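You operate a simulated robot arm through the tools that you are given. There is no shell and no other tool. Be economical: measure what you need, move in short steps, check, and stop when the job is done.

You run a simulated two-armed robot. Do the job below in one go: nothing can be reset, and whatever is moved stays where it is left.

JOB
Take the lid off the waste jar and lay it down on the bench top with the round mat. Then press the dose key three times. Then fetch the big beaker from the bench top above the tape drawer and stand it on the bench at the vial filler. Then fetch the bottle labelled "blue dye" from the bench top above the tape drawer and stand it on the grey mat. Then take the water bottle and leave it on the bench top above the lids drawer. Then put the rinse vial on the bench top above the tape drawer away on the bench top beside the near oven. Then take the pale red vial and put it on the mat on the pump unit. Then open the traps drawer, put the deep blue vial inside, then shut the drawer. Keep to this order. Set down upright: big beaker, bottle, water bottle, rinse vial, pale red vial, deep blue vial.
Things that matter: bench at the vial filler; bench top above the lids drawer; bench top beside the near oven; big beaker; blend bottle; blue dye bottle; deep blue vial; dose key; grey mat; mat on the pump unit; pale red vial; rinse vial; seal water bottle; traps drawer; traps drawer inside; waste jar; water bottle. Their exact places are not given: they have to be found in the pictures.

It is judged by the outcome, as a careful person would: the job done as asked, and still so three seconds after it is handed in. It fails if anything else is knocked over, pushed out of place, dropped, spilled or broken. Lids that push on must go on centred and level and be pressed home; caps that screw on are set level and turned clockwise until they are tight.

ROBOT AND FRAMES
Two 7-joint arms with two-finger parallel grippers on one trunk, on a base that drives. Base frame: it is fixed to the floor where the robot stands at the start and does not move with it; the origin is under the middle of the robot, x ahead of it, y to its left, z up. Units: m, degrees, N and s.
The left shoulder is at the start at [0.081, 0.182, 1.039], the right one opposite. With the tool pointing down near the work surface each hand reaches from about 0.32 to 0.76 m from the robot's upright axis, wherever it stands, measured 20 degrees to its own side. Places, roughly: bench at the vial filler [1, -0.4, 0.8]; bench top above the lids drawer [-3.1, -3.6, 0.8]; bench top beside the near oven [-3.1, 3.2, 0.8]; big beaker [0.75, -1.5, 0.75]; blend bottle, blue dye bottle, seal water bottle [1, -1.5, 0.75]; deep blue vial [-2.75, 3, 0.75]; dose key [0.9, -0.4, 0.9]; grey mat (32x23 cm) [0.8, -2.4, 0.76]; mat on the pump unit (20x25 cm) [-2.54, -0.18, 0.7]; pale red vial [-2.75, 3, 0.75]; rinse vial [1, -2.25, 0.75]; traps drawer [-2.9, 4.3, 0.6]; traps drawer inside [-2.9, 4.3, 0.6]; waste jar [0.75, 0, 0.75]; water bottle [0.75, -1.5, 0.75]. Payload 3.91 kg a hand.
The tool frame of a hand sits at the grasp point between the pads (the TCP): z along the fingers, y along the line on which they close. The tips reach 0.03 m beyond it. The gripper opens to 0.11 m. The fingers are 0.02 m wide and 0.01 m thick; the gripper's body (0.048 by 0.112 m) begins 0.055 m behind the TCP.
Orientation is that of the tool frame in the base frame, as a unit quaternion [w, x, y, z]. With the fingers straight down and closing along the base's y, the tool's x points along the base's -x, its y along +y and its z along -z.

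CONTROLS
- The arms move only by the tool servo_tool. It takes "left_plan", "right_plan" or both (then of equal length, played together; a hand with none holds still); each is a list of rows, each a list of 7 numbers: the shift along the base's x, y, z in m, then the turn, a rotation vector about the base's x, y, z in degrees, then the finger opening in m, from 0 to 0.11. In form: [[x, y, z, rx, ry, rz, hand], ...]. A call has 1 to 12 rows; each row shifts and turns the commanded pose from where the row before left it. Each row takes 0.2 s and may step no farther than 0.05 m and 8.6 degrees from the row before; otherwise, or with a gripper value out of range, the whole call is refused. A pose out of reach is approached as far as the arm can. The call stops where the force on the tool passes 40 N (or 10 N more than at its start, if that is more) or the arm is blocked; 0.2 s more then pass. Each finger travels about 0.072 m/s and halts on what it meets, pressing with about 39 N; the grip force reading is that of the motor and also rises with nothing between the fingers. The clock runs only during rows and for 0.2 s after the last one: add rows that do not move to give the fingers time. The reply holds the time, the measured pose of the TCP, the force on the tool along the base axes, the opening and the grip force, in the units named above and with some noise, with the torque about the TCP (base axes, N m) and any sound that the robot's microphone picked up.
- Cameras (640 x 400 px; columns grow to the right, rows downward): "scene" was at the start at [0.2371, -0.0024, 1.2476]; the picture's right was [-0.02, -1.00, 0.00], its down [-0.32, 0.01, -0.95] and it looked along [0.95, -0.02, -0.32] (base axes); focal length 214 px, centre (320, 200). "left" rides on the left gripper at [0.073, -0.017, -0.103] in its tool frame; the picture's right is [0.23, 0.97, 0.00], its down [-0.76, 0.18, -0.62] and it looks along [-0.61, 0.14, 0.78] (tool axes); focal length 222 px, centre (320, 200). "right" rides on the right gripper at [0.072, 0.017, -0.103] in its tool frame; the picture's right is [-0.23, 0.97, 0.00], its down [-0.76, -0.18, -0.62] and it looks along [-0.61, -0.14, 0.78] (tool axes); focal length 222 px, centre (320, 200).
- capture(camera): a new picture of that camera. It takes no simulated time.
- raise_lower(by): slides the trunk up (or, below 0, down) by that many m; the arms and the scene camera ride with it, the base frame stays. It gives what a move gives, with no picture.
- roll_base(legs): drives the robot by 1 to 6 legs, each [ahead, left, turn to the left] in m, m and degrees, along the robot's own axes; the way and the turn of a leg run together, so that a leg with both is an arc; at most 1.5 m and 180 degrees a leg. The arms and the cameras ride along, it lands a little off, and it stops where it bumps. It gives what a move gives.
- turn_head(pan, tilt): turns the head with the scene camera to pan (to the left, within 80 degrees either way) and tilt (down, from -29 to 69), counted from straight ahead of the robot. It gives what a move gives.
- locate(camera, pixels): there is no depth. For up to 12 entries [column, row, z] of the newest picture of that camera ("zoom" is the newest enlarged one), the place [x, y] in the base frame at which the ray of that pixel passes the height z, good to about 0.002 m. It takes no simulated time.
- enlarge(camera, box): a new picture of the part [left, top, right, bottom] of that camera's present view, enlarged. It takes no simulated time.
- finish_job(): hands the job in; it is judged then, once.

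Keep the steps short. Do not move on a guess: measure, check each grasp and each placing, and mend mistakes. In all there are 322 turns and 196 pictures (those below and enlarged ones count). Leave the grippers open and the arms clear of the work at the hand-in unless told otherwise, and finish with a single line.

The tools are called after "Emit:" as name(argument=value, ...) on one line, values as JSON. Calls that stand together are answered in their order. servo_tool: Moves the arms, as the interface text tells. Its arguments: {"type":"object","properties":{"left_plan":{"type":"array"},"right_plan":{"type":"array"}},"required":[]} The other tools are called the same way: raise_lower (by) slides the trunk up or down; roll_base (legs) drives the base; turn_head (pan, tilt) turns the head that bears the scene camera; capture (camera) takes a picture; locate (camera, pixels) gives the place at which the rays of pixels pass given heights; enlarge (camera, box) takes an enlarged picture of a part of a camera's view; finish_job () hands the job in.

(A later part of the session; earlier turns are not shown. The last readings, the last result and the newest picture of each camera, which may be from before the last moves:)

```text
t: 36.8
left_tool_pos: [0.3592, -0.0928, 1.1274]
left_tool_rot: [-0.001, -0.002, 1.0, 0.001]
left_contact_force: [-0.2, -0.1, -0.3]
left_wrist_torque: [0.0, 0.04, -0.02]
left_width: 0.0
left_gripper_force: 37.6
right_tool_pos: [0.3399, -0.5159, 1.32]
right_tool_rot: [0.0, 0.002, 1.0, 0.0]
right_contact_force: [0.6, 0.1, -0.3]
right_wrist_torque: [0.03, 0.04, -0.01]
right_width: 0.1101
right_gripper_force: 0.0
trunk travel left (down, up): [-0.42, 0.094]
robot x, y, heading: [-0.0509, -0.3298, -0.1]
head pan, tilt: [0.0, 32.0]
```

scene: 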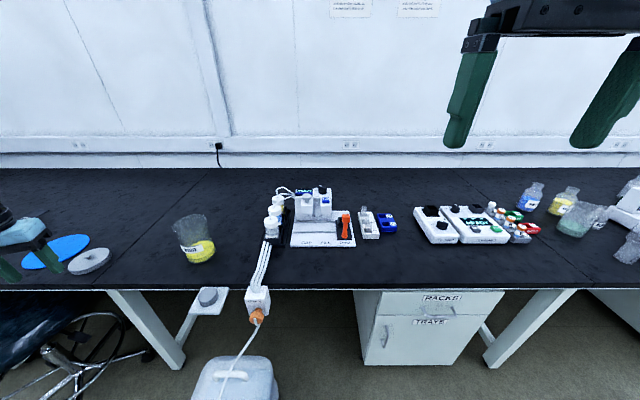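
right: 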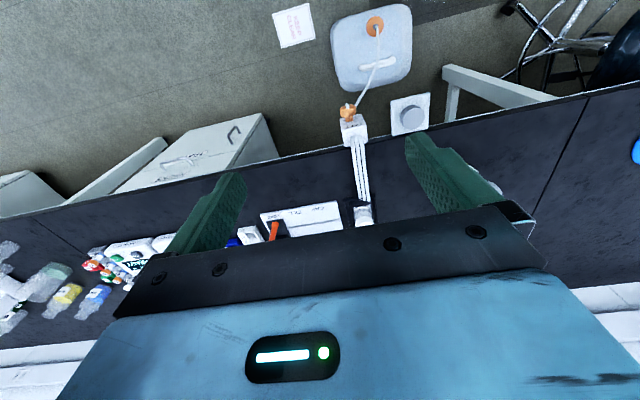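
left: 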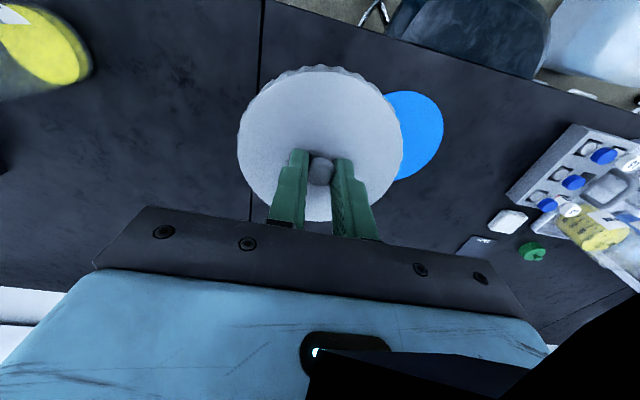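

Retracted. Now I'll drive 0.2 m right to clear the canister, then 0.2 m ahead.

Emit:
roll_base(legs=[[0, -0.2, 0], [0.2, 0, 0]])

Emit:
capture(camera="scene")

Emit:
capture(camera="left")

```text
t: 40.4
left_tool_pos: [0.5537, -0.2862, 1.1273]
left_tool_rot: [-0.001, -0.004, 1.0, 0.0]
left_contact_force: [0.0, 0.2, -0.5]
left_wrist_torque: [0.0, 0.01, -0.02]
left_width: 0.0
left_gripper_force: 37.8
right_tool_pos: [0.5378, -0.7108, 1.3198]
right_tool_rot: [0.0, 0.0, 1.0, 0.0]
right_contact_force: [-0.9, 0.5, -0.4]
right_wrist_torque: [0.03, 0.01, 0.01]
right_width: 0.11
right_gripper_force: 0.1
trunk travel left (down, up): [-0.42, 0.094]
robot x, y, heading: [0.1458, -0.5253, 0.2]
head pan, tilt: [0.0, 32.0]
```

```text
164 pictures are left
```

scene: 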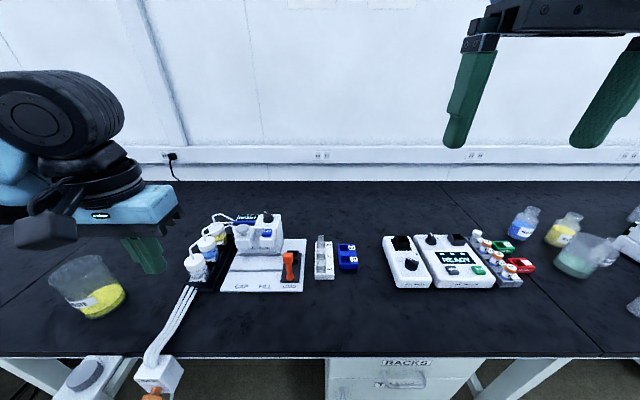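

```text
163 pictures are left
```

left: 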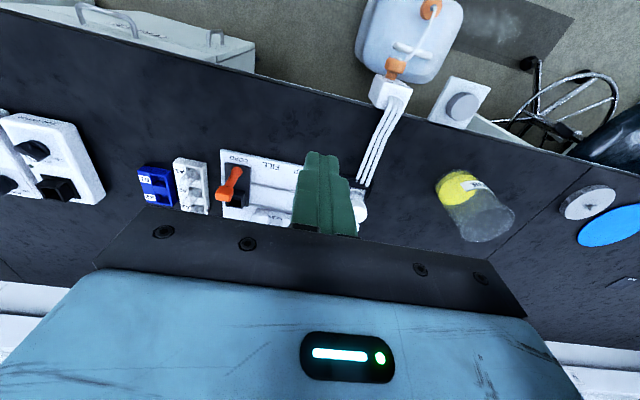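

Now a second zoom on the key from here to triangulate with the earlier view.

Emit:
enlarge(camera="scene", box=[225, 205, 305, 255])

```text
8.00 times, centred on (265, 230) of scene
```

zoom: 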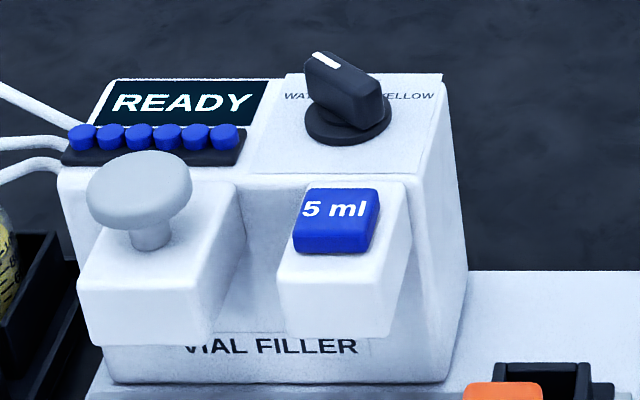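

Emit:
locate(camera="zoom", pixels=[[337, 210, 0.86], [337, 210, 0.88], [337, 210, 0.9], [337, 210, 0.92], [300, 210, 0.9], [375, 210, 0.9]])

```text
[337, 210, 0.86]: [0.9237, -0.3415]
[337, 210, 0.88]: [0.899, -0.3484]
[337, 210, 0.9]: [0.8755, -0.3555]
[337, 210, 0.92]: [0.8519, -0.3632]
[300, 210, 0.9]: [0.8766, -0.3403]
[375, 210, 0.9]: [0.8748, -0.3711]
```

Key top is at about (0.880, -0.354, 0.896). I'll drive 6 cm ahead for reach, then bring the closed left hand above it.

Emit:
roll_base(legs=[[0.06, 0, 0]])

Emit:
servo_tool(left_plan=[[0.04, -0.02, 0, 0, 0, 0, 0.0], [0.045, -0.02, 0, 0, 0, 0, 0.0], [0.045, -0.02, 0, 0, 0, 0, 0.0], [0.045, -0.008, -0.01, 0, 0, 0, 0.0], [0.04, 0, -0.02, 0, 0, 0, 0.0], [0.03, 0, -0.03, 0, 0, 0, 0.0], [0.02, 0, -0.04, 0, 0, 0, 0.0], [0, 0, 0, 0, 0, 0, 0.0]])

Emit:
capture(camera="left")

Emit:
capture(camera="scene")

```text
t: 41.4
left_tool_pos: [0.614, -0.2861, 1.1285]
left_tool_rot: [0.0, -0.004, 1.0, -0.001]
left_contact_force: [-0.2, 0.2, -0.6]
left_wrist_torque: [0.0, 0.02, -0.01]
left_width: 0.0
left_gripper_force: 37.6
right_tool_pos: [0.5971, -0.7101, 1.3206]
right_tool_rot: [0.0, 0.0, 1.0, 0.0]
right_contact_force: [1.0, -0.8, 0.2]
right_wrist_torque: [-0.01, 0.0, 0.04]
right_width: 0.1102
right_gripper_force: 0.0
trunk travel left (down, up): [-0.42, 0.094]
robot x, y, heading: [0.2083, -0.5286, 0.1]
head pan, tilt: [0.0, 32.0]
```

```text
t: 43.2
left_tool_pos: [0.8792, -0.3579, 1.0266]
left_tool_rot: [0.0, -0.004, 1.0, -0.001]
left_contact_force: [-0.4, -0.5, 0.0]
left_wrist_torque: [-0.01, -0.02, -0.03]
left_width: 0.0
left_gripper_force: 37.4
right_tool_pos: [0.5971, -0.7103, 1.3209]
right_tool_rot: [0.0, 0.001, 1.0, 0.0]
right_contact_force: [0.5, 0.3, -0.3]
right_wrist_torque: [0.01, -0.01, 0.0]
right_width: 0.1097
right_gripper_force: 0.1
trunk travel left (down, up): [-0.42, 0.094]
robot x, y, heading: [0.2044, -0.5236, -0.1]
head pan, tilt: [0.0, 32.0]
```

```text
161 pictures are left
```

left: 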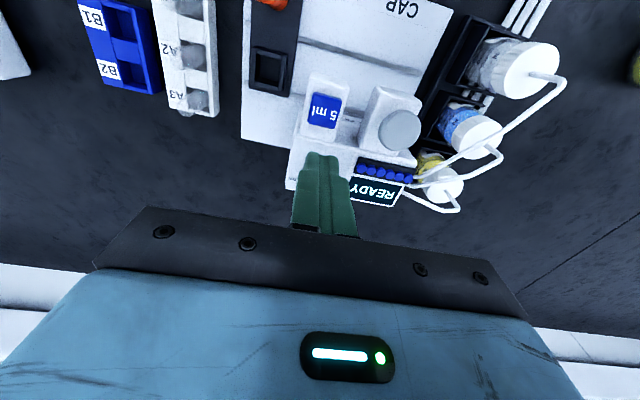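

```text
160 pictures are left
```

scene: 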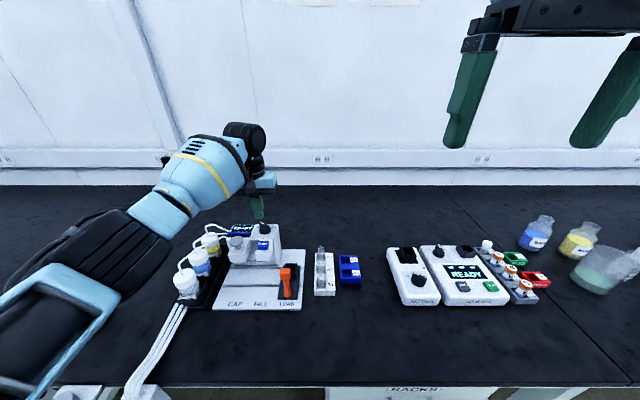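

Key top shows at (325,112) in the left picture. I'll check its place at z 0.896.

Emit:
locate(camera="left", pixels=[[325, 112, 0.896], [325, 112, 0.88], [320, 158, 0.996]])

Emit:
enlarge(camera="scene", box=[210, 170, 310, 280])

Emit:
locate(camera="scene", pixels=[[263, 246, 0.88], [263, 246, 0.896]])

```text
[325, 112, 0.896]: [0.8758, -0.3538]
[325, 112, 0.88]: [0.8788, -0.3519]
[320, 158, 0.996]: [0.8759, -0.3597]
```

```text
3.64 times, centred on (260, 225) of scene
```

zoom: 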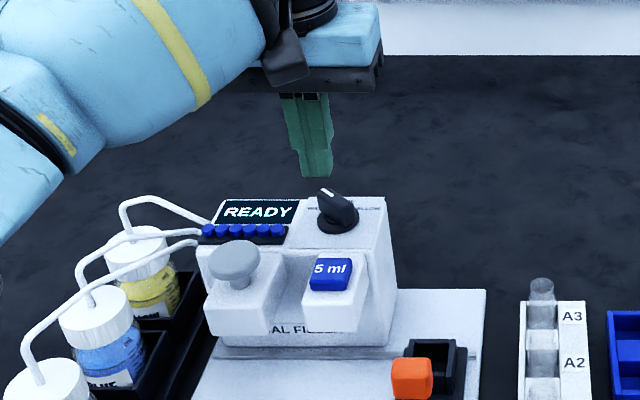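

```text
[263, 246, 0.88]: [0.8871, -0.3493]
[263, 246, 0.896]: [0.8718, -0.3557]
```

Consistent: key at (0.876, -0.354). I'll lower to just above it, aligning y by +4 mm and x by -3 mm.

Emit:
servo_tool(left_plan=[[-0.003, 0.004, -0.03, 0, 0, 0, 0.0], [0, 0, -0.03, 0, 0, 0, 0.0], [0, 0, -0.03, 0, 0, 0, 0.0], [0, 0, 0, 0, 0, 0, 0.0]])

Emit:
enlarge(camera="scene", box=[230, 210, 300, 265])

```text
t: 44.2
left_tool_pos: [0.8764, -0.3529, 0.9379]
left_tool_rot: [0.0, -0.003, 1.0, 0.0]
left_contact_force: [0.4, -0.1, 0.2]
left_wrist_torque: [-0.01, -0.03, -0.01]
left_width: 0.0
left_gripper_force: 37.4
right_tool_pos: [0.5964, -0.7102, 1.3212]
right_tool_rot: [0.001, -0.001, 1.0, 0.001]
right_contact_force: [0.5, -0.1, 0.0]
right_wrist_torque: [-0.03, 0.03, 0.0]
right_width: 0.11
right_gripper_force: 0.0
trunk travel left (down, up): [-0.42, 0.094]
robot x, y, heading: [0.2029, -0.5231, 0.0]
head pan, tilt: [0.0, 32.0]
```

```text
7.27 times, centred on (265, 238) of scene
```

zoom: 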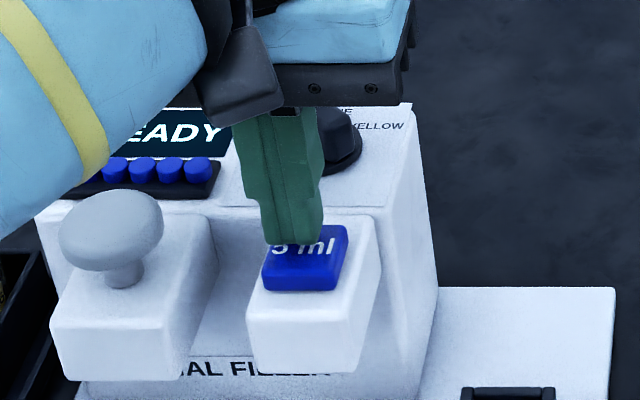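

The tip hovers about 1 cm above the key, slightly left and back. I'll nudge it and step down until I feel or hear the key.

Emit:
servo_tool(left_plan=[[-0.003, -0.003, -0.004, 0, 0, 0, 0.0], [0, 0, -0.004, 0, 0, 0, 0.0], [0, 0, -0.003, 0, 0, 0, 0.0], [0, 0, -0.003, 0, 0, 0, 0.0]])

Emit:
enlarge(camera="scene", box=[230, 210, 300, 265])

```text
t: 45.2
left_tool_pos: [0.8735, -0.3549, 0.9278]
left_tool_rot: [0.003, -0.004, 1.0, 0.0]
left_contact_force: [3.7, 2.1, 12.4]
left_wrist_torque: [0.05, -0.07, 0.03]
left_width: 0.0
left_gripper_force: 37.8
right_tool_pos: [0.5948, -0.7109, 1.3204]
right_tool_rot: [0.001, 0.001, 1.0, 0.0]
right_contact_force: [0.5, -0.4, 0.2]
right_wrist_torque: [0.03, 0.01, 0.03]
right_width: 0.1099
right_gripper_force: 0.1
trunk travel left (down, up): [-0.42, 0.094]
robot x, y, heading: [0.2051, -0.5241, 0.2]
head pan, tilt: [0.0, 32.0]
heard: click
```

```text
7.27 times, centred on (265, 238) of scene
```

zoom: 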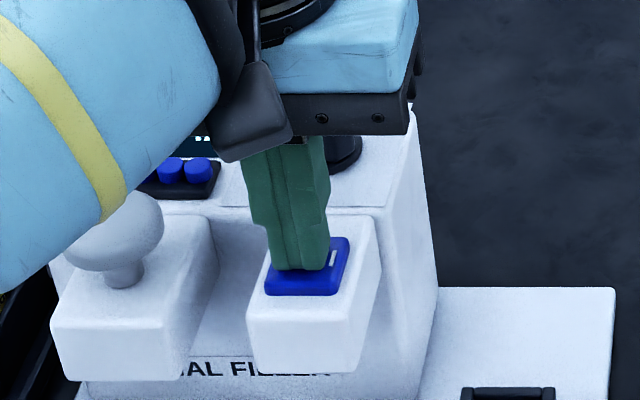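

A click at 12 N: first press. I'll rise 15 mm and wait, listening, and look at the display.

Emit:
servo_tool(left_plan=[[0, 0, 0.015, 0, 0, 0, 0.0], [0, 0, 0, 0, 0, 0, 0.0], [0, 0, 0, 0, 0, 0, 0.0], [0, 0, 0, 0, 0, 0, 0.0]])

Emit:
capture(camera="left")

```text
t: 46.2
left_tool_pos: [0.8734, -0.3547, 0.9398]
left_tool_rot: [0.0, -0.005, 1.0, 0.001]
left_contact_force: [0.6, 0.6, 0.7]
left_wrist_torque: [-0.01, -0.01, 0.01]
left_width: 0.0002
left_gripper_force: 37.9
right_tool_pos: [0.5964, -0.7095, 1.3203]
right_tool_rot: [0.0, 0.001, 1.0, 0.0]
right_contact_force: [0.4, -0.2, 1.0]
right_wrist_torque: [-0.01, 0.01, -0.02]
right_width: 0.1102
right_gripper_force: 0.1
trunk travel left (down, up): [-0.42, 0.094]
robot x, y, heading: [0.2023, -0.5263, -0.4]
head pan, tilt: [0.0, 32.0]
```

```text
156 pictures are left
```

left: 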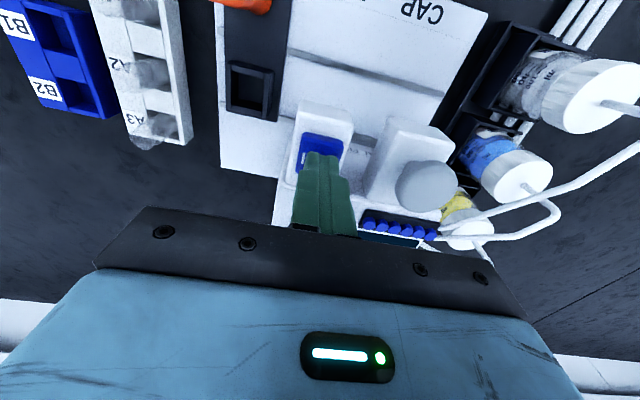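

I'll rise higher once to read the display after this press.

Emit:
servo_tool(left_plan=[[0, 0, 0.03, 0, 0, 0, 0.0], [0, 0, 0.04, 0, 0, 0, 0.0], [0, 0, 0, 0, 0, 0, 0.0]])

Emit:
enlarge(camera="scene", box=[210, 190, 310, 280])

```text
t: 47.0
left_tool_pos: [0.8741, -0.3531, 1.0106]
left_tool_rot: [-0.002, -0.004, 1.0, -0.001]
left_contact_force: [-0.8, 0.0, -0.9]
left_wrist_torque: [0.03, 0.02, -0.02]
left_width: 0.0
left_gripper_force: 37.6
right_tool_pos: [0.5974, -0.7086, 1.3212]
right_tool_rot: [0.0, 0.0, 1.0, 0.0]
right_contact_force: [0.5, 1.1, 0.2]
right_wrist_torque: [-0.01, 0.01, -0.01]
right_width: 0.11
right_gripper_force: 0.1
trunk travel left (down, up): [-0.42, 0.094]
robot x, y, heading: [0.2043, -0.5258, 0.3]
head pan, tilt: [0.0, 32.0]
```

```text
4.44 times, centred on (260, 235) of scene
```

zoom: 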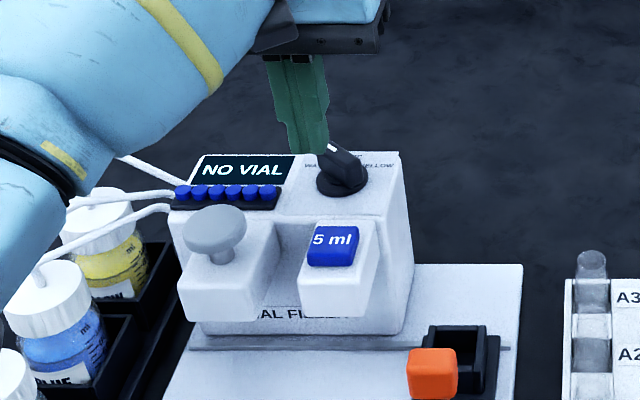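

The display shows "NO VIAL", so the press registered and nothing was dispensed. Now the second press.

Emit:
servo_tool(left_plan=[[0, 0, -0.035, 0, 0, 0, 0.0], [0, 0, -0.035, 0, 0, 0, 0.0], [0, 0, -0.008, 0, 0, 0, 0.0], [0, 0, -0.004, 0, 0, 0, 0.0], [0, 0, -0.004, 0, 0, 0, 0.0], [0, 0, 0.018, 0, 0, 0, 0.0], [0, 0, 0, 0, 0, 0, 0.0], [0, 0, 0, 0, 0, 0, 0.0]])

```text
t: 48.8
left_tool_pos: [0.873, -0.3537, 0.939]
left_tool_rot: [0.0, -0.005, 1.0, -0.001]
left_contact_force: [0.1, 0.2, -0.1]
left_wrist_torque: [0.05, 0.04, -0.02]
left_width: 0.0
left_gripper_force: 37.4
right_tool_pos: [0.5966, -0.7111, 1.3192]
right_tool_rot: [-0.001, 0.0, 1.0, 0.0]
right_contact_force: [-0.4, 0.2, 0.1]
right_wrist_torque: [-0.05, -0.04, 0.01]
right_width: 0.1098
right_gripper_force: 0.0
trunk travel left (down, up): [-0.42, 0.094]
robot x, y, heading: [0.2079, -0.5268, 0.0]
head pan, tilt: [0.0, 32.0]
heard: click
```

One click for the second press. Now the third, the same way from 0.939.

Emit:
servo_tool(left_plan=[[0, 0, -0.008, 0, 0, 0, 0.0], [0, 0, -0.004, 0, 0, 0, 0.0], [0, 0, -0.004, 0, 0, 0, 0.0], [0, 0, 0.018, 0, 0, 0, 0.0], [0, 0, 0, 0, 0, 0, 0.0], [0, 0, 0, 0, 0, 0, 0.0]])

```text
t: 50.2
left_tool_pos: [0.8735, -0.3542, 0.9429]
left_tool_rot: [0.001, -0.005, 1.0, 0.0]
left_contact_force: [-0.8, -1.1, 0.7]
left_wrist_torque: [0.01, 0.01, 0.0]
left_width: 0.0001
left_gripper_force: 37.8
right_tool_pos: [0.5965, -0.7101, 1.3207]
right_tool_rot: [0.0, 0.0, 1.0, -0.001]
right_contact_force: [0.3, -1.1, -0.3]
right_wrist_torque: [-0.04, -0.02, 0.0]
right_width: 0.11
right_gripper_force: 0.1
trunk travel left (down, up): [-0.42, 0.094]
robot x, y, heading: [0.2025, -0.5235, -0.3]
head pan, tilt: [0.0, 32.0]
heard: click
```

Three clicks in all. I'll raise and retract the left hand.

Emit:
servo_tool(left_plan=[[0, 0, 0.05, 0, 0, 0, 0.0], [0, 0, 0.05, 0, 0, 0, 0.0], [-0.01, 0, 0.045, 0, 0, 0, 0.0], [-0.04, 0, 0.02, 0, 0, 0, 0.0], [-0.045, 0, 0.015, 0, 0, 0, 0.05], [-0.05, 0, 0, 0, 0, 0, 0.09], [-0.05, 0, 0, 0, 0, 0, 0.11], [-0.05, 0, 0, 0, 0, 0, 0.11], [-0.03, 0, 0, 0, 0, 0, 0.11]])

Emit:
turn_head(pan=-45, tilt=32)

Emit:
capture(camera="scene")

```text
t: 52.2
left_tool_pos: [0.5994, -0.3544, 1.1222]
left_tool_rot: [-0.001, -0.004, 1.0, -0.001]
left_contact_force: [-1.0, 0.2, 0.3]
left_wrist_torque: [0.01, -0.02, 0.01]
left_width: 0.1098
left_gripper_force: 0.0
right_tool_pos: [0.5969, -0.7107, 1.3197]
right_tool_rot: [0.001, 0.001, 1.0, 0.0]
right_contact_force: [-0.4, -0.2, -0.1]
right_wrist_torque: [0.02, 0.01, 0.01]
right_width: 0.1102
right_gripper_force: 0.1
trunk travel left (down, up): [-0.42, 0.094]
robot x, y, heading: [0.2056, -0.531, 0.4]
head pan, tilt: [0.0, 32.0]
```

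```text
t: 53.3
left_tool_pos: [0.5999, -0.3542, 1.1231]
left_tool_rot: [0.0, -0.004, 1.0, -0.001]
left_contact_force: [-0.9, -0.9, 0.4]
left_wrist_torque: [0.01, -0.04, 0.0]
left_width: 0.1099
left_gripper_force: 0.0
right_tool_pos: [0.5972, -0.7091, 1.319]
right_tool_rot: [0.001, -0.001, 1.0, 0.0]
right_contact_force: [-0.7, -0.1, 0.5]
right_wrist_torque: [0.03, -0.03, 0.01]
right_width: 0.1102
right_gripper_force: 0.1
trunk travel left (down, up): [-0.42, 0.094]
robot x, y, heading: [0.2025, -0.5268, -0.2]
head pan, tilt: [-45.0, 32.0]
```

```text
154 pictures are left
```

scene: 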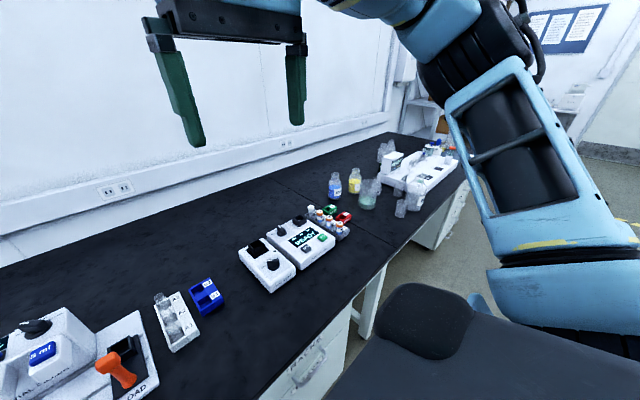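

Next I'll back off and drive right to face the tape-drawer bench.

Emit:
roll_base(legs=[[-0.2, 0, 0], [0, -0.85, 0]])

Emit:
turn_head(pan=0, tilt=28)

Emit:
capture(camera="scene")

```text
t: 62.2
left_tool_pos: [0.3996, -1.2003, 1.1229]
left_tool_rot: [0.0, 0.002, 1.0, 0.0]
left_contact_force: [-0.1, 0.0, 0.2]
left_wrist_torque: [0.0, 0.0, -0.05]
left_width: 0.1099
left_gripper_force: 0.1
right_tool_pos: [0.3916, -1.5546, 1.3201]
right_tool_rot: [0.0, 0.006, 1.0, 0.0]
right_contact_force: [0.3, 0.1, 0.4]
right_wrist_torque: [0.02, -0.04, 0.05]
right_width: 0.11
right_gripper_force: 0.2
trunk travel left (down, up): [-0.42, 0.094]
robot x, y, heading: [0.002, -1.3685, -0.6]
head pan, tilt: [-45.0, 32.0]
```

```text
t: 63.3
left_tool_pos: [0.3988, -1.1992, 1.1214]
left_tool_rot: [-0.001, 0.003, 1.0, 0.0]
left_contact_force: [-0.8, 0.4, 0.4]
left_wrist_torque: [-0.01, -0.01, 0.0]
left_width: 0.1099
left_gripper_force: 0.0
right_tool_pos: [0.3909, -1.5563, 1.321]
right_tool_rot: [0.0, 0.006, 1.0, 0.0]
right_contact_force: [-0.4, 0.4, -0.2]
right_wrist_torque: [-0.01, 0.0, 0.02]
right_width: 0.1101
right_gripper_force: 0.1
trunk travel left (down, up): [-0.42, 0.094]
robot x, y, heading: [-0.0037, -1.3664, -0.4]
head pan, tilt: [0.0, 28.0]
```

```text
153 pictures are left
```

scene: 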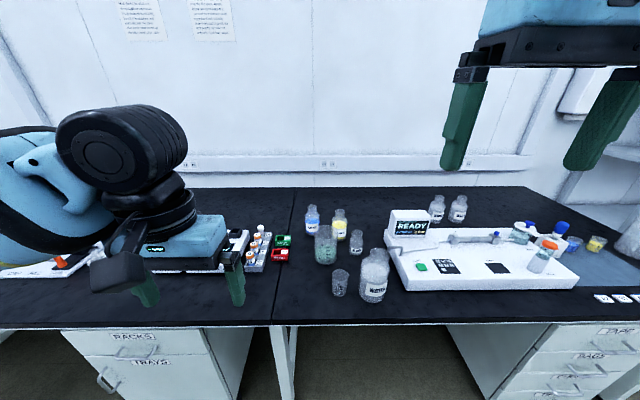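

Emit:
enlarge(camera="scene", box=[280, 180, 480, 310])

Emit:
enlarge(camera="scene", box=[470, 180, 640, 400])

```text
3.08 times, centred on (380, 245) of scene
```

zoom: 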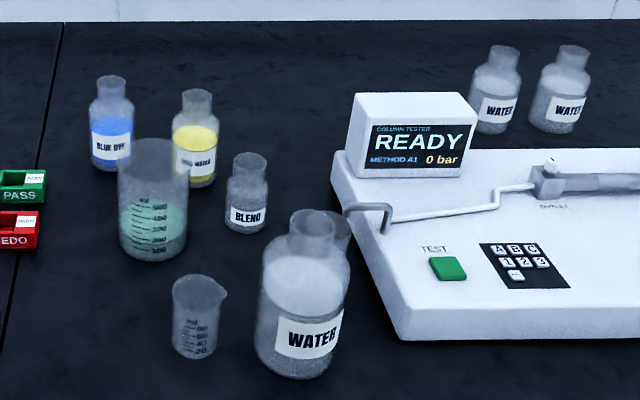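

```text
1.82 times, centred on (555, 290) of scene
```

zoom: 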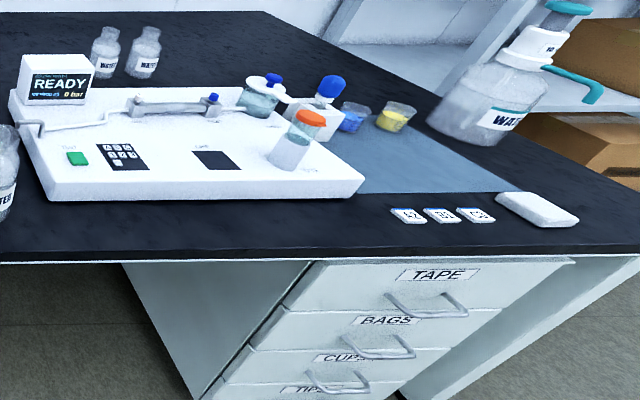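

I see the big 500 ml beaker at zoom (152,200), BLUE DYE at (112,120), BLEND at (246,195), a yellow-filled bottle at (197,140) and a large WATER bottle at (302,300). I'll measure their foot positions at bench height.

Emit:
locate(camera="scene", pixels=[[326, 264, 0.75], [315, 258, 0.75], [337, 258, 0.75], [312, 236, 0.75], [341, 240, 0.75], [357, 255, 0.75], [340, 296, 0.75], [374, 301, 0.75], [390, 285, 0.75], [405, 286, 0.75]])

Emit:
enlarge(camera="scene", box=[295, 195, 405, 310])

```text
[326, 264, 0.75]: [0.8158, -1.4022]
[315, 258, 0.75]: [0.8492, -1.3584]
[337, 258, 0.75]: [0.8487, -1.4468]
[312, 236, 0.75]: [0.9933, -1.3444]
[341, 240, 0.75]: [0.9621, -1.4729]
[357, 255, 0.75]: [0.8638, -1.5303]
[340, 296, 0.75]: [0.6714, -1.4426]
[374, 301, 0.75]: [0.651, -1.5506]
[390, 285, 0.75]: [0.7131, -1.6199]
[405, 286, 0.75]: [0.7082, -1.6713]
```

```text
3.48 times, centred on (350, 252) of scene
```

zoom: 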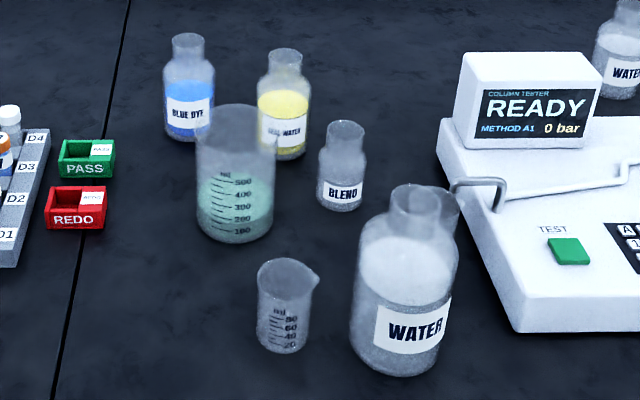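

Beaker centre is about (0.857, -1.403), radius about 0.042. I'll drive so the right hand can take it from above.

Emit:
roll_base(legs=[[0, 0.2, 0.4], [0.2, 0, 0]])

Emit:
servo_tool(right_plan=[[0.04, 0, -0.03, 0, 0, 0, 0.11], [0.04, 0, -0.03, 0, 0, 0, 0.11], [0.04, 0, -0.03, 0, 0, 0, 0.11], [0.04, 0, -0.03, 0, 0, 0, 0.11], [0.03, 0, -0.03, 0, 0, 0, 0.11], [0, 0, 0, 0, 0, 0, 0.11]])

Emit:
capture(camera="right")

Emit:
capture(camera="scene")

```text
t: 66.9
left_tool_pos: [0.6033, -1.0027, 1.1223]
left_tool_rot: [-0.001, 0.002, 1.0, 0.0]
left_contact_force: [-0.1, 1.0, 0.3]
left_wrist_torque: [-0.02, -0.02, -0.01]
left_width: 0.11
left_gripper_force: 0.0
right_tool_pos: [0.5948, -1.3584, 1.3205]
right_tool_rot: [0.001, 0.006, 1.0, 0.0]
right_contact_force: [-0.9, 0.7, 0.2]
right_wrist_torque: [0.0, 0.02, 0.03]
right_width: 0.1103
right_gripper_force: 0.0
trunk travel left (down, up): [-0.42, 0.094]
robot x, y, heading: [0.2097, -1.1718, -0.7]
head pan, tilt: [0.0, 28.0]
```

```text
t: 68.3
left_tool_pos: [0.6025, -1.0024, 1.1216]
left_tool_rot: [0.0, 0.003, 1.0, 0.0]
left_contact_force: [-0.3, 0.0, -0.6]
left_wrist_torque: [0.01, -0.02, 0.02]
left_width: 0.1096
left_gripper_force: 0.0
right_tool_pos: [0.7851, -1.359, 1.17]
right_tool_rot: [0.0, 0.005, 1.0, -0.001]
right_contact_force: [-0.4, 0.0, 0.7]
right_wrist_torque: [0.02, -0.05, -0.01]
right_width: 0.1101
right_gripper_force: 0.0
trunk travel left (down, up): [-0.42, 0.094]
robot x, y, heading: [0.2042, -1.1686, -0.6]
head pan, tilt: [0.0, 28.0]
```

```text
149 pictures are left
```

right: 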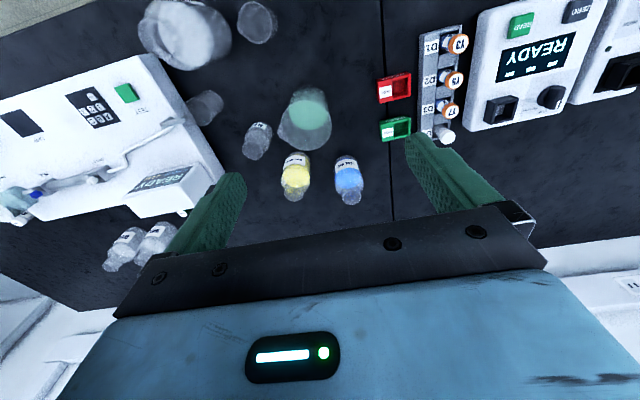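

```text
148 pictures are left
```

scene: 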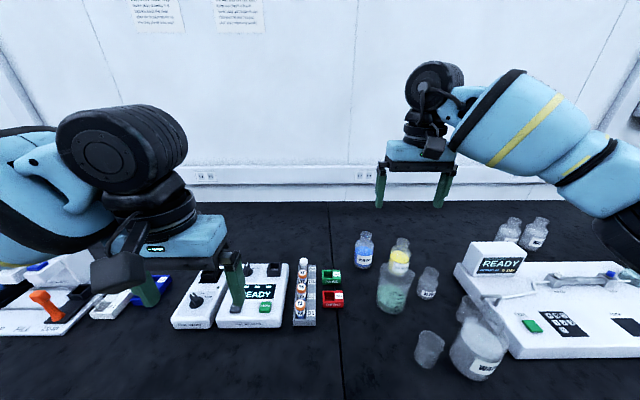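

I'll zoom the wrist view on the beaker.

Emit:
enlarge(camera="right", box=[180, 60, 420, 210])

Emit:
enlarge(camera="scene", box=[340, 225, 520, 390])

```text
2.67 times, centred on (300, 135) of right
```

zoom: 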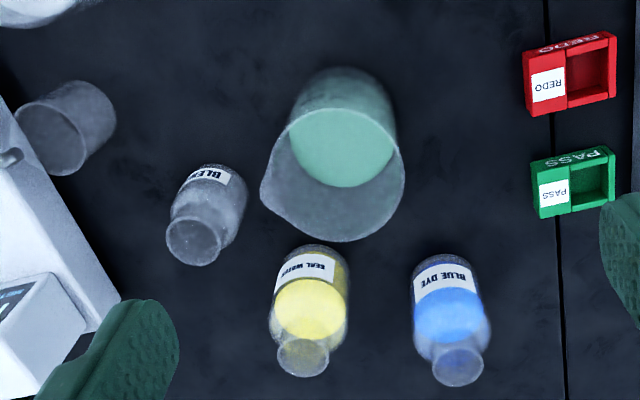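

```text
2.42 times, centred on (430, 308) of scene
```

zoom: 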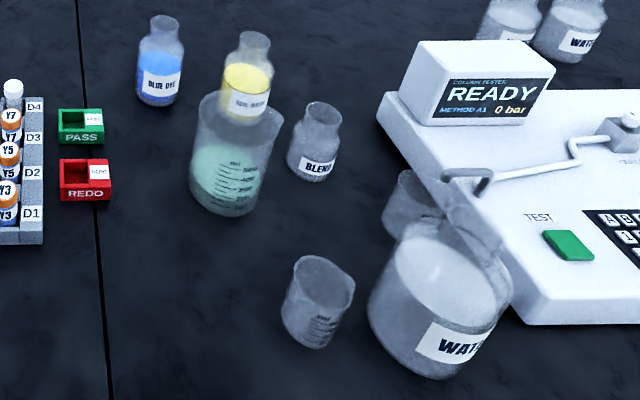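

The spout points back-right, so I'll turn the hand about 30° so that the fingers avoid it. Measuring rim and base.

Emit:
locate(camera="right", pixels=[[306, 128, 0.9], [306, 128, 0.88], [306, 128, 0.86], [308.5, 103, 0.75], [331, 116, 0.87], [282, 128, 0.87], [305, 150, 0.87]])

Emit:
locate(camera="zoom", pixels=[[237, 100, 0.9], [237, 100, 0.88], [237, 100, 0.86], [224, 195, 0.75], [275, 112, 0.88], [200, 98, 0.88]])

```text
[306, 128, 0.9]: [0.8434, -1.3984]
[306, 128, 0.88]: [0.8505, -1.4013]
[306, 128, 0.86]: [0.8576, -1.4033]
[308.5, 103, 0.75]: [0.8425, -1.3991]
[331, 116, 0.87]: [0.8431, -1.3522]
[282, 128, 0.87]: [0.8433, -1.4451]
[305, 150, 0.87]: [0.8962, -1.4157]
```

```text
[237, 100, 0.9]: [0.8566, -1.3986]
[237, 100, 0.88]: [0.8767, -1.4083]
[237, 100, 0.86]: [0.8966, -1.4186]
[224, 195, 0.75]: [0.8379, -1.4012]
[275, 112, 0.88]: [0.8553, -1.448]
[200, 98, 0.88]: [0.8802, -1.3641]
```

Beaker centre is about (0.848, -1.399), rim z about 0.90. Moving above it and yawing -32°.

Emit:
servo_tool(right_plan=[[0.02, -0.01, -0.02, 0, 0, -8, 0.11], [0.02, -0.01, -0.02, 0, 0, -8, 0.11], [0.023, -0.01, -0.02, 0, 0, -8, 0.11], [0, -0.01, -0.03, 0, 0, -8, 0.11], [0, 0, -0.02, 0, 0, 0, 0.11], [0, 0, 0, 0, 0, 0, 0.11]])

Emit:
capture(camera="right")

Emit:
enlarge(camera="scene", box=[340, 175, 480, 345])

```text
t: 69.7
left_tool_pos: [0.6019, -1.0021, 1.1225]
left_tool_rot: [0.0, 0.003, 1.0, 0.0]
left_contact_force: [-0.1, 0.2, -0.6]
left_wrist_torque: [0.0, 0.0, 0.01]
left_width: 0.11
left_gripper_force: 0.0
right_tool_pos: [0.8469, -1.401, 1.0597]
right_tool_rot: [0.001, 0.282, 0.959, 0.0]
right_contact_force: [0.8, -0.1, 0.3]
right_wrist_torque: [0.02, 0.03, 0.02]
right_width: 0.11
right_gripper_force: 0.0
trunk travel left (down, up): [-0.42, 0.094]
robot x, y, heading: [0.2097, -1.1711, -0.8]
head pan, tilt: [0.0, 28.0]
```

```text
145 pictures are left
```

right: 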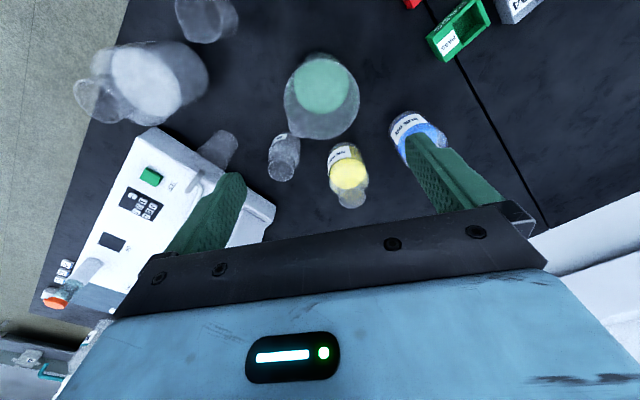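

```text
2.35 times, centred on (410, 260) of scene
```

zoom: 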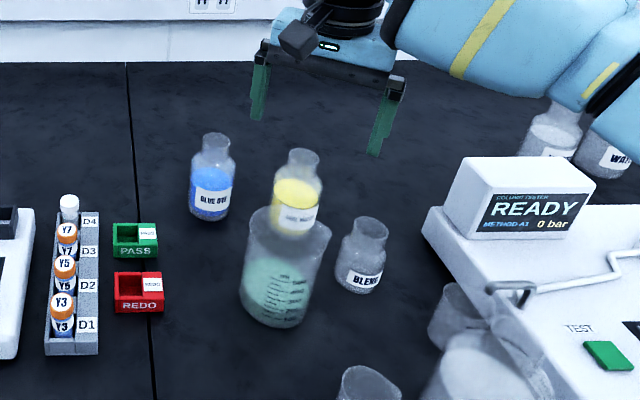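

Emit:
enlarge(camera="right", box=[260, 40, 380, 150])

Emit:
locate(camera="zoom", pixels=[[320, 190, 0.89]])

```text
3.64 times, centred on (320, 95) of right
```

zoom: 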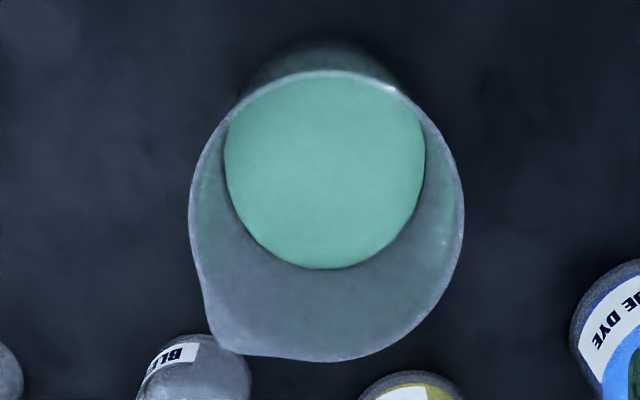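

```text
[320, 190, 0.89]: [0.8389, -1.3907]
```

The rim is a clean circle with centre at zoom (326,214) and spout at (215,350). I'll locate centre and edges.

Emit:
locate(camera="zoom", pixels=[[326, 214, 0.88], [326, 214, 0.9], [190, 205, 0.89], [463, 205, 0.89], [330, 72, 0.89], [326, 360, 0.89]])

```text
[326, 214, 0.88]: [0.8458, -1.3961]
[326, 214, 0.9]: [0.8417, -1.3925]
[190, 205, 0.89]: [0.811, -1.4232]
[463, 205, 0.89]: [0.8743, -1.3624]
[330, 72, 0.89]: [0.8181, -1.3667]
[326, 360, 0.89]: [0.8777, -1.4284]
```

Centre (0.844, -1.396), diameter 0.088. I'll descend to just above the rim and check.

Emit:
servo_tool(right_plan=[[-0.003, 0.005, -0.04, 0, 0, 0, 0.11], [0, 0, -0.04, 0, 0, 0, 0.11], [0, 0, -0.03, 0, 0, 0, 0.11], [0, 0, 0, 0, 0, 0, 0.11]])

Emit:
capture(camera="right")

Emit:
enlarge(camera="scene", box=[340, 195, 480, 335])

```text
t: 70.7
left_tool_pos: [0.601, -1.0025, 1.1219]
left_tool_rot: [0.0, 0.002, 1.0, 0.0]
left_contact_force: [-0.1, -0.1, -0.4]
left_wrist_torque: [0.01, -0.01, -0.04]
left_width: 0.1101
left_gripper_force: 0.1
right_tool_pos: [0.8446, -1.3934, 0.9511]
right_tool_rot: [0.001, 0.282, 0.959, -0.001]
right_contact_force: [-0.9, -0.3, -0.2]
right_wrist_torque: [0.0, 0.03, -0.02]
right_width: 0.11
right_gripper_force: 0.2
trunk travel left (down, up): [-0.42, 0.094]
robot x, y, heading: [0.2048, -1.1704, -0.5]
head pan, tilt: [0.0, 28.0]
```

```text
142 pictures are left
```

right: 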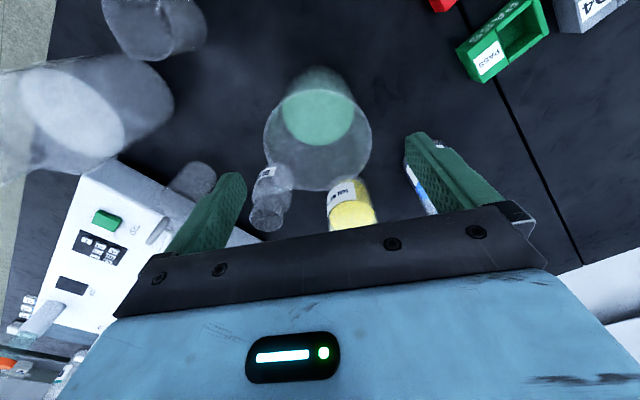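

```text
2.86 times, centred on (410, 265) of scene
```

zoom: 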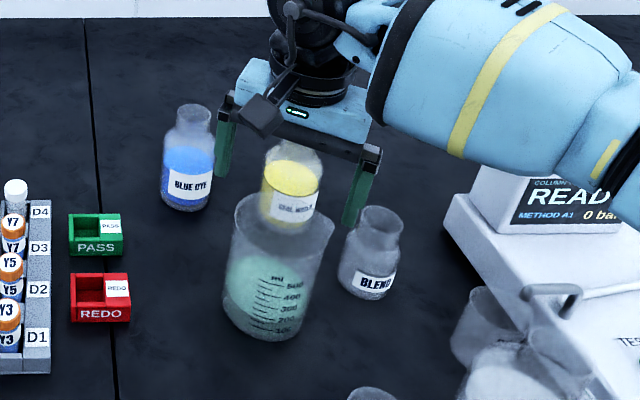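

The fingers straddle the rim. Descending 9 cm in steps while watching force.

Emit:
servo_tool(right_plan=[[0, -0.001, -0.02, 0, 0, 0, 0.11], [0, 0, -0.02, 0, 0, 0, 0.11], [0, 0, -0.02, 0, 0, 0, 0.11], [0, 0, -0.02, 0, 0, 0, 0.11], [0, 0, -0.008, 0, 0, 0, 0.11], [0, 0, 0, 0, 0, 0, 0.11]])

Emit:
enlarge(camera="scene", box=[340, 195, 480, 335])

```text
t: 72.1
left_tool_pos: [0.6027, -1.0025, 1.1221]
left_tool_rot: [0.0, 0.003, 1.0, 0.001]
left_contact_force: [0.2, 0.5, 0.4]
left_wrist_torque: [0.0, 0.0, -0.02]
left_width: 0.1102
left_gripper_force: 0.1
right_tool_pos: [0.8453, -1.3945, 0.8612]
right_tool_rot: [0.001, 0.281, 0.96, 0.0]
right_contact_force: [-0.8, -0.5, -1.0]
right_wrist_torque: [-0.02, -0.01, -0.01]
right_width: 0.1099
right_gripper_force: 0.0
trunk travel left (down, up): [-0.42, 0.094]
robot x, y, heading: [0.2047, -1.1698, -0.6]
head pan, tilt: [0.0, 28.0]
```

```text
2.86 times, centred on (410, 265) of scene
```

zoom: 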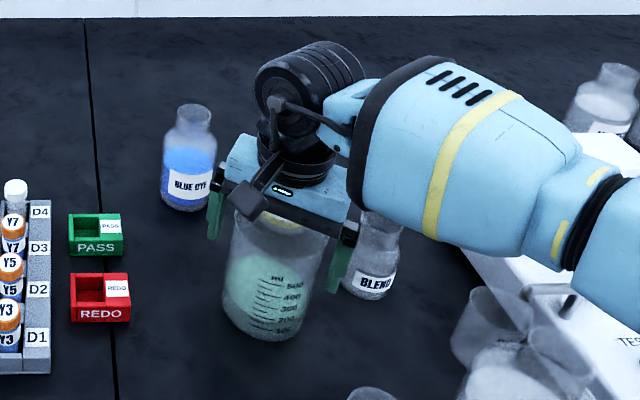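

No contact so far, and the fingers are on both sides of the wall. Closing.

Emit:
servo_tool(right_plan=[[0, 0, 0, 0, 0, 0, 0.095], [0, 0, 0, 0, 0, 0, 0.085], [0, 0, 0, 0, 0, 0, 0.07], [0, 0, 0, 0, 0, 0, 0.06], [0, 0, 0, 0, 0, 0, 0.06]])

Emit:
enlarge(camera="scene", box=[340, 195, 480, 335])

```text
t: 73.3
left_tool_pos: [0.6029, -1.0024, 1.122]
left_tool_rot: [0.001, 0.003, 1.0, -0.001]
left_contact_force: [0.3, -0.5, -0.2]
left_wrist_torque: [-0.01, 0.0, -0.03]
left_width: 0.1099
left_gripper_force: 0.0
right_tool_pos: [0.8454, -1.3955, 0.8615]
right_tool_rot: [0.001, 0.282, 0.959, 0.0]
right_contact_force: [0.2, -0.9, 0.3]
right_wrist_torque: [-0.11, 0.05, -0.02]
right_width: 0.0904
right_gripper_force: 39.2
trunk travel left (down, up): [-0.42, 0.094]
robot x, y, heading: [0.2049, -1.1729, -0.8]
head pan, tilt: [0.0, 28.0]
```

```text
2.86 times, centred on (410, 265) of scene
```

zoom: 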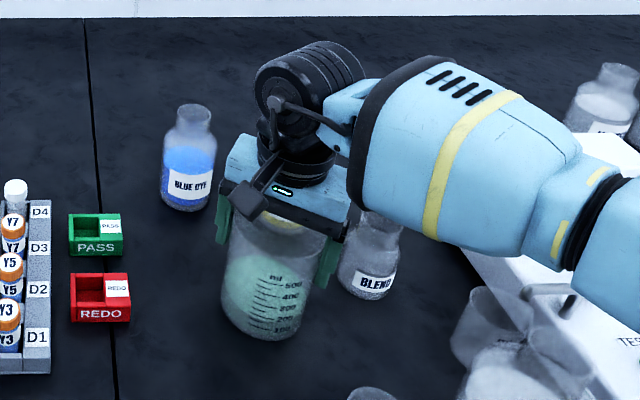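

Gripped at 90 mm. Lifting smoothly straight up 24 cm.

Emit:
servo_tool(right_plan=[[0, 0, 0.005, 0, 0, 0, 0.06], [0, 0, 0.01, 0, 0, 0, 0.06], [0, 0, 0.02, 0, 0, 0, 0.06], [0, 0, 0.03, 0, 0, 0, 0.06], [0, 0, 0.03, 0, 0, 0, 0.06], [0, 0, 0.03, 0, 0, 0, 0.06], [0, 0, 0.03, 0, 0, 0, 0.06], [0, 0, 0.03, 0, 0, 0, 0.06], [0, 0, 0.02, 0, 0, 0, 0.06], [0, 0, 0.01, 0, 0, 0, 0.06], [0, 0, 0, 0, 0, 0, 0.06]])

Emit:
capture(camera="scene")

```text
t: 75.7
left_tool_pos: [0.603, -1.002, 1.1229]
left_tool_rot: [0.0, 0.003, 1.0, 0.0]
left_contact_force: [-0.2, 0.3, 0.5]
left_wrist_torque: [0.03, 0.02, 0.02]
left_width: 0.11
left_gripper_force: 0.1
right_tool_pos: [0.8448, -1.3934, 1.0766]
right_tool_rot: [0.001, 0.282, 0.959, 0.001]
right_contact_force: [0.6, 0.5, -3.3]
right_wrist_torque: [0.01, 0.03, 0.0]
right_width: 0.0907
right_gripper_force: 38.4
trunk travel left (down, up): [-0.42, 0.094]
robot x, y, heading: [0.2038, -1.1686, -0.5]
head pan, tilt: [0.0, 28.0]
```

```text
138 pictures are left
```

scene: 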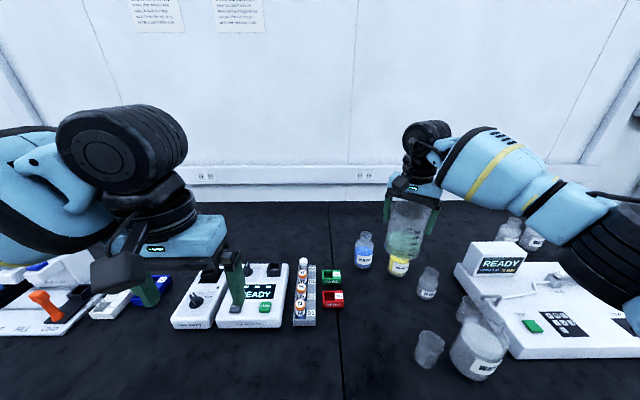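

The beaker is up and level. I'll draw it in toward the body before driving.

Emit:
servo_tool(right_plan=[[-0.02, 0, 0.01, 0, 0, 0, 0.06], [-0.03, 0, 0.02, 0, 0, 0, 0.06], [-0.035, 0, 0.02, 0, 0, 0, 0.06], [-0.035, 0, 0.01, 0, 0, 0, 0.06], [-0.035, 0, 0, 0, 0, 0, 0.06], [-0.03, 0, 0, 0, 0, 0, 0.06], [-0.015, 0, 0, 0, 0, 0, 0.06], [0, 0, 0, 0, 0, 0, 0.06]])

Emit:
roll_base(legs=[[-0.2, 0, 0.6], [0, 0.72, 0]])

Emit:
turn_head(pan=0, tilt=32)

Emit:
capture(camera="scene")

```text
t: 77.5
left_tool_pos: [0.6032, -1.0031, 1.1211]
left_tool_rot: [0.0, 0.003, 1.0, 0.0]
left_contact_force: [-0.6, 0.0, 0.1]
left_wrist_torque: [0.0, 0.01, -0.01]
left_width: 0.1099
left_gripper_force: 0.1
right_tool_pos: [0.644, -1.3943, 1.137]
right_tool_rot: [0.0, 0.281, 0.96, 0.0]
right_contact_force: [0.8, -0.5, -3.0]
right_wrist_torque: [-0.03, 0.01, -0.03]
right_width: 0.0907
right_gripper_force: 39.2
trunk travel left (down, up): [-0.42, 0.094]
robot x, y, heading: [0.2071, -1.1699, -0.9]
head pan, tilt: [0.0, 28.0]
```

```text
t: 85.4
left_tool_pos: [0.3981, -0.2839, 1.1224]
left_tool_rot: [0.001, -0.008, 1.0, 0.0]
left_contact_force: [0.8, 0.2, 0.4]
left_wrist_torque: [0.0, -0.02, -0.02]
left_width: 0.11
left_gripper_force: 0.0
right_tool_pos: [0.449, -0.6737, 1.1372]
right_tool_rot: [0.0, 0.271, 0.963, 0.0]
right_contact_force: [-0.6, 0.3, -2.5]
right_wrist_torque: [0.02, 0.01, 0.01]
right_width: 0.0904
right_gripper_force: 39.1
trunk travel left (down, up): [-0.42, 0.094]
robot x, y, heading: [0.0055, -0.4574, 0.5]
head pan, tilt: [0.0, 28.0]
```

```text
t: 86.0
left_tool_pos: [0.3992, -0.2839, 1.1217]
left_tool_rot: [0.0, -0.009, 1.0, 0.0]
left_contact_force: [-0.5, -0.2, -0.6]
left_wrist_torque: [-0.02, 0.03, -0.01]
left_width: 0.1101
left_gripper_force: 0.1
right_tool_pos: [0.4477, -0.6744, 1.1366]
right_tool_rot: [-0.001, 0.271, 0.963, 0.0]
right_contact_force: [0.4, 0.3, -3.1]
right_wrist_torque: [0.03, 0.04, -0.01]
right_width: 0.0907
right_gripper_force: 39.0
trunk travel left (down, up): [-0.42, 0.094]
robot x, y, heading: [0.0066, -0.4591, 0.7]
head pan, tilt: [0.0, 32.0]
```

```text
137 pictures are left
```

scene: 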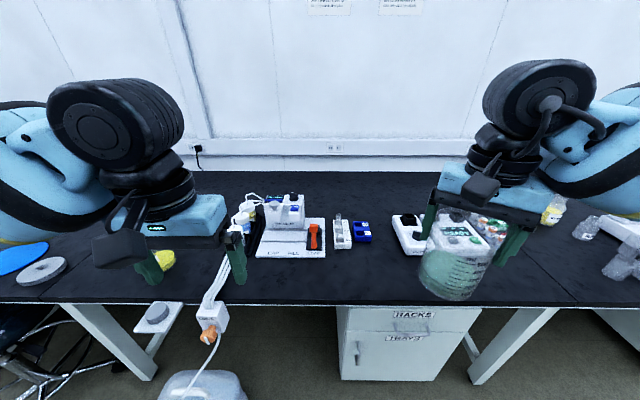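

Emit:
locate(camera="scene", pixels=[[257, 257, 0.75], [325, 258, 0.75], [350, 247, 0.75], [371, 242, 0.75], [395, 235, 0.75], [410, 252, 0.75], [345, 305, 0.75], [360, 220, 0.75]])

Emit:
enlarge(camera="scene", box=[240, 180, 430, 310])

```text
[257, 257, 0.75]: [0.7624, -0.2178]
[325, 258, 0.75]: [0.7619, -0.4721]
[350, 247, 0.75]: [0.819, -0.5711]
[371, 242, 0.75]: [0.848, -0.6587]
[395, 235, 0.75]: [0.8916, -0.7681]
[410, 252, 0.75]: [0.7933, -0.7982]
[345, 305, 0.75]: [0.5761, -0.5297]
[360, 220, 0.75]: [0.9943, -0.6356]
```

```text
3.08 times, centred on (335, 245) of scene
```

zoom: 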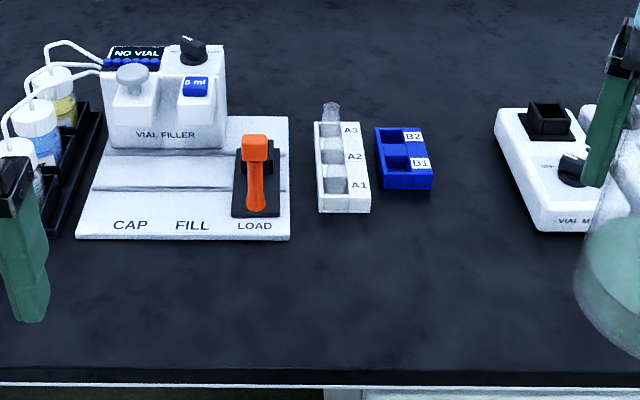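

I'll set it on the bare bench at (0.69, -0.53), just in front-right of the filler. I'll move over it first, staying high.

Emit:
servo_tool(right_plan=[[0.015, 0.008, 0, 0, 0, 0, 0.06], [0.03, 0.018, 0, 0, 0, 0, 0.06], [0.03, 0.019, 0, 0, 0, 0, 0.06], [0.03, 0.019, 0, 0, 0, 0, 0.06], [0.03, 0.019, -0.01, 0, 0, 0, 0.06], [0.03, 0.019, -0.02, 0, 0, 0, 0.06], [0.03, 0.019, -0.02, 0, 0, 0, 0.06], [0.03, 0.015, -0.02, 0, 0, 0, 0.06], [0.017, 0.008, -0.03, 0, 0, 0, 0.06], [0, 0, -0.03, 0, 0, 0, 0.06], [0, 0, 0, 0, 0, 0, 0.06]])

Emit:
capture(camera="scene")

```text
t: 88.4
left_tool_pos: [0.3976, -0.2837, 1.1222]
left_tool_rot: [0.0, -0.009, 1.0, 0.0]
left_contact_force: [0.3, 0.5, -0.4]
left_wrist_torque: [-0.01, 0.01, 0.0]
left_width: 0.1098
left_gripper_force: 0.0
right_tool_pos: [0.6815, -0.5345, 1.0182]
right_tool_rot: [0.001, 0.271, 0.963, 0.0]
right_contact_force: [-0.8, -1.2, -2.8]
right_wrist_torque: [0.01, 0.06, 0.01]
right_width: 0.0902
right_gripper_force: 39.0
right hand out of reach, approached as far as the arm can: row 9
trunk travel left (down, up): [-0.42, 0.094]
robot x, y, heading: [0.0055, -0.4591, 0.7]
head pan, tilt: [0.0, 32.0]
```

```text
135 pictures are left
```

scene: 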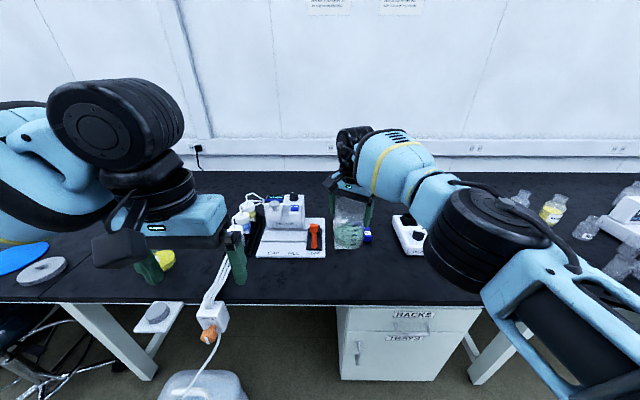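

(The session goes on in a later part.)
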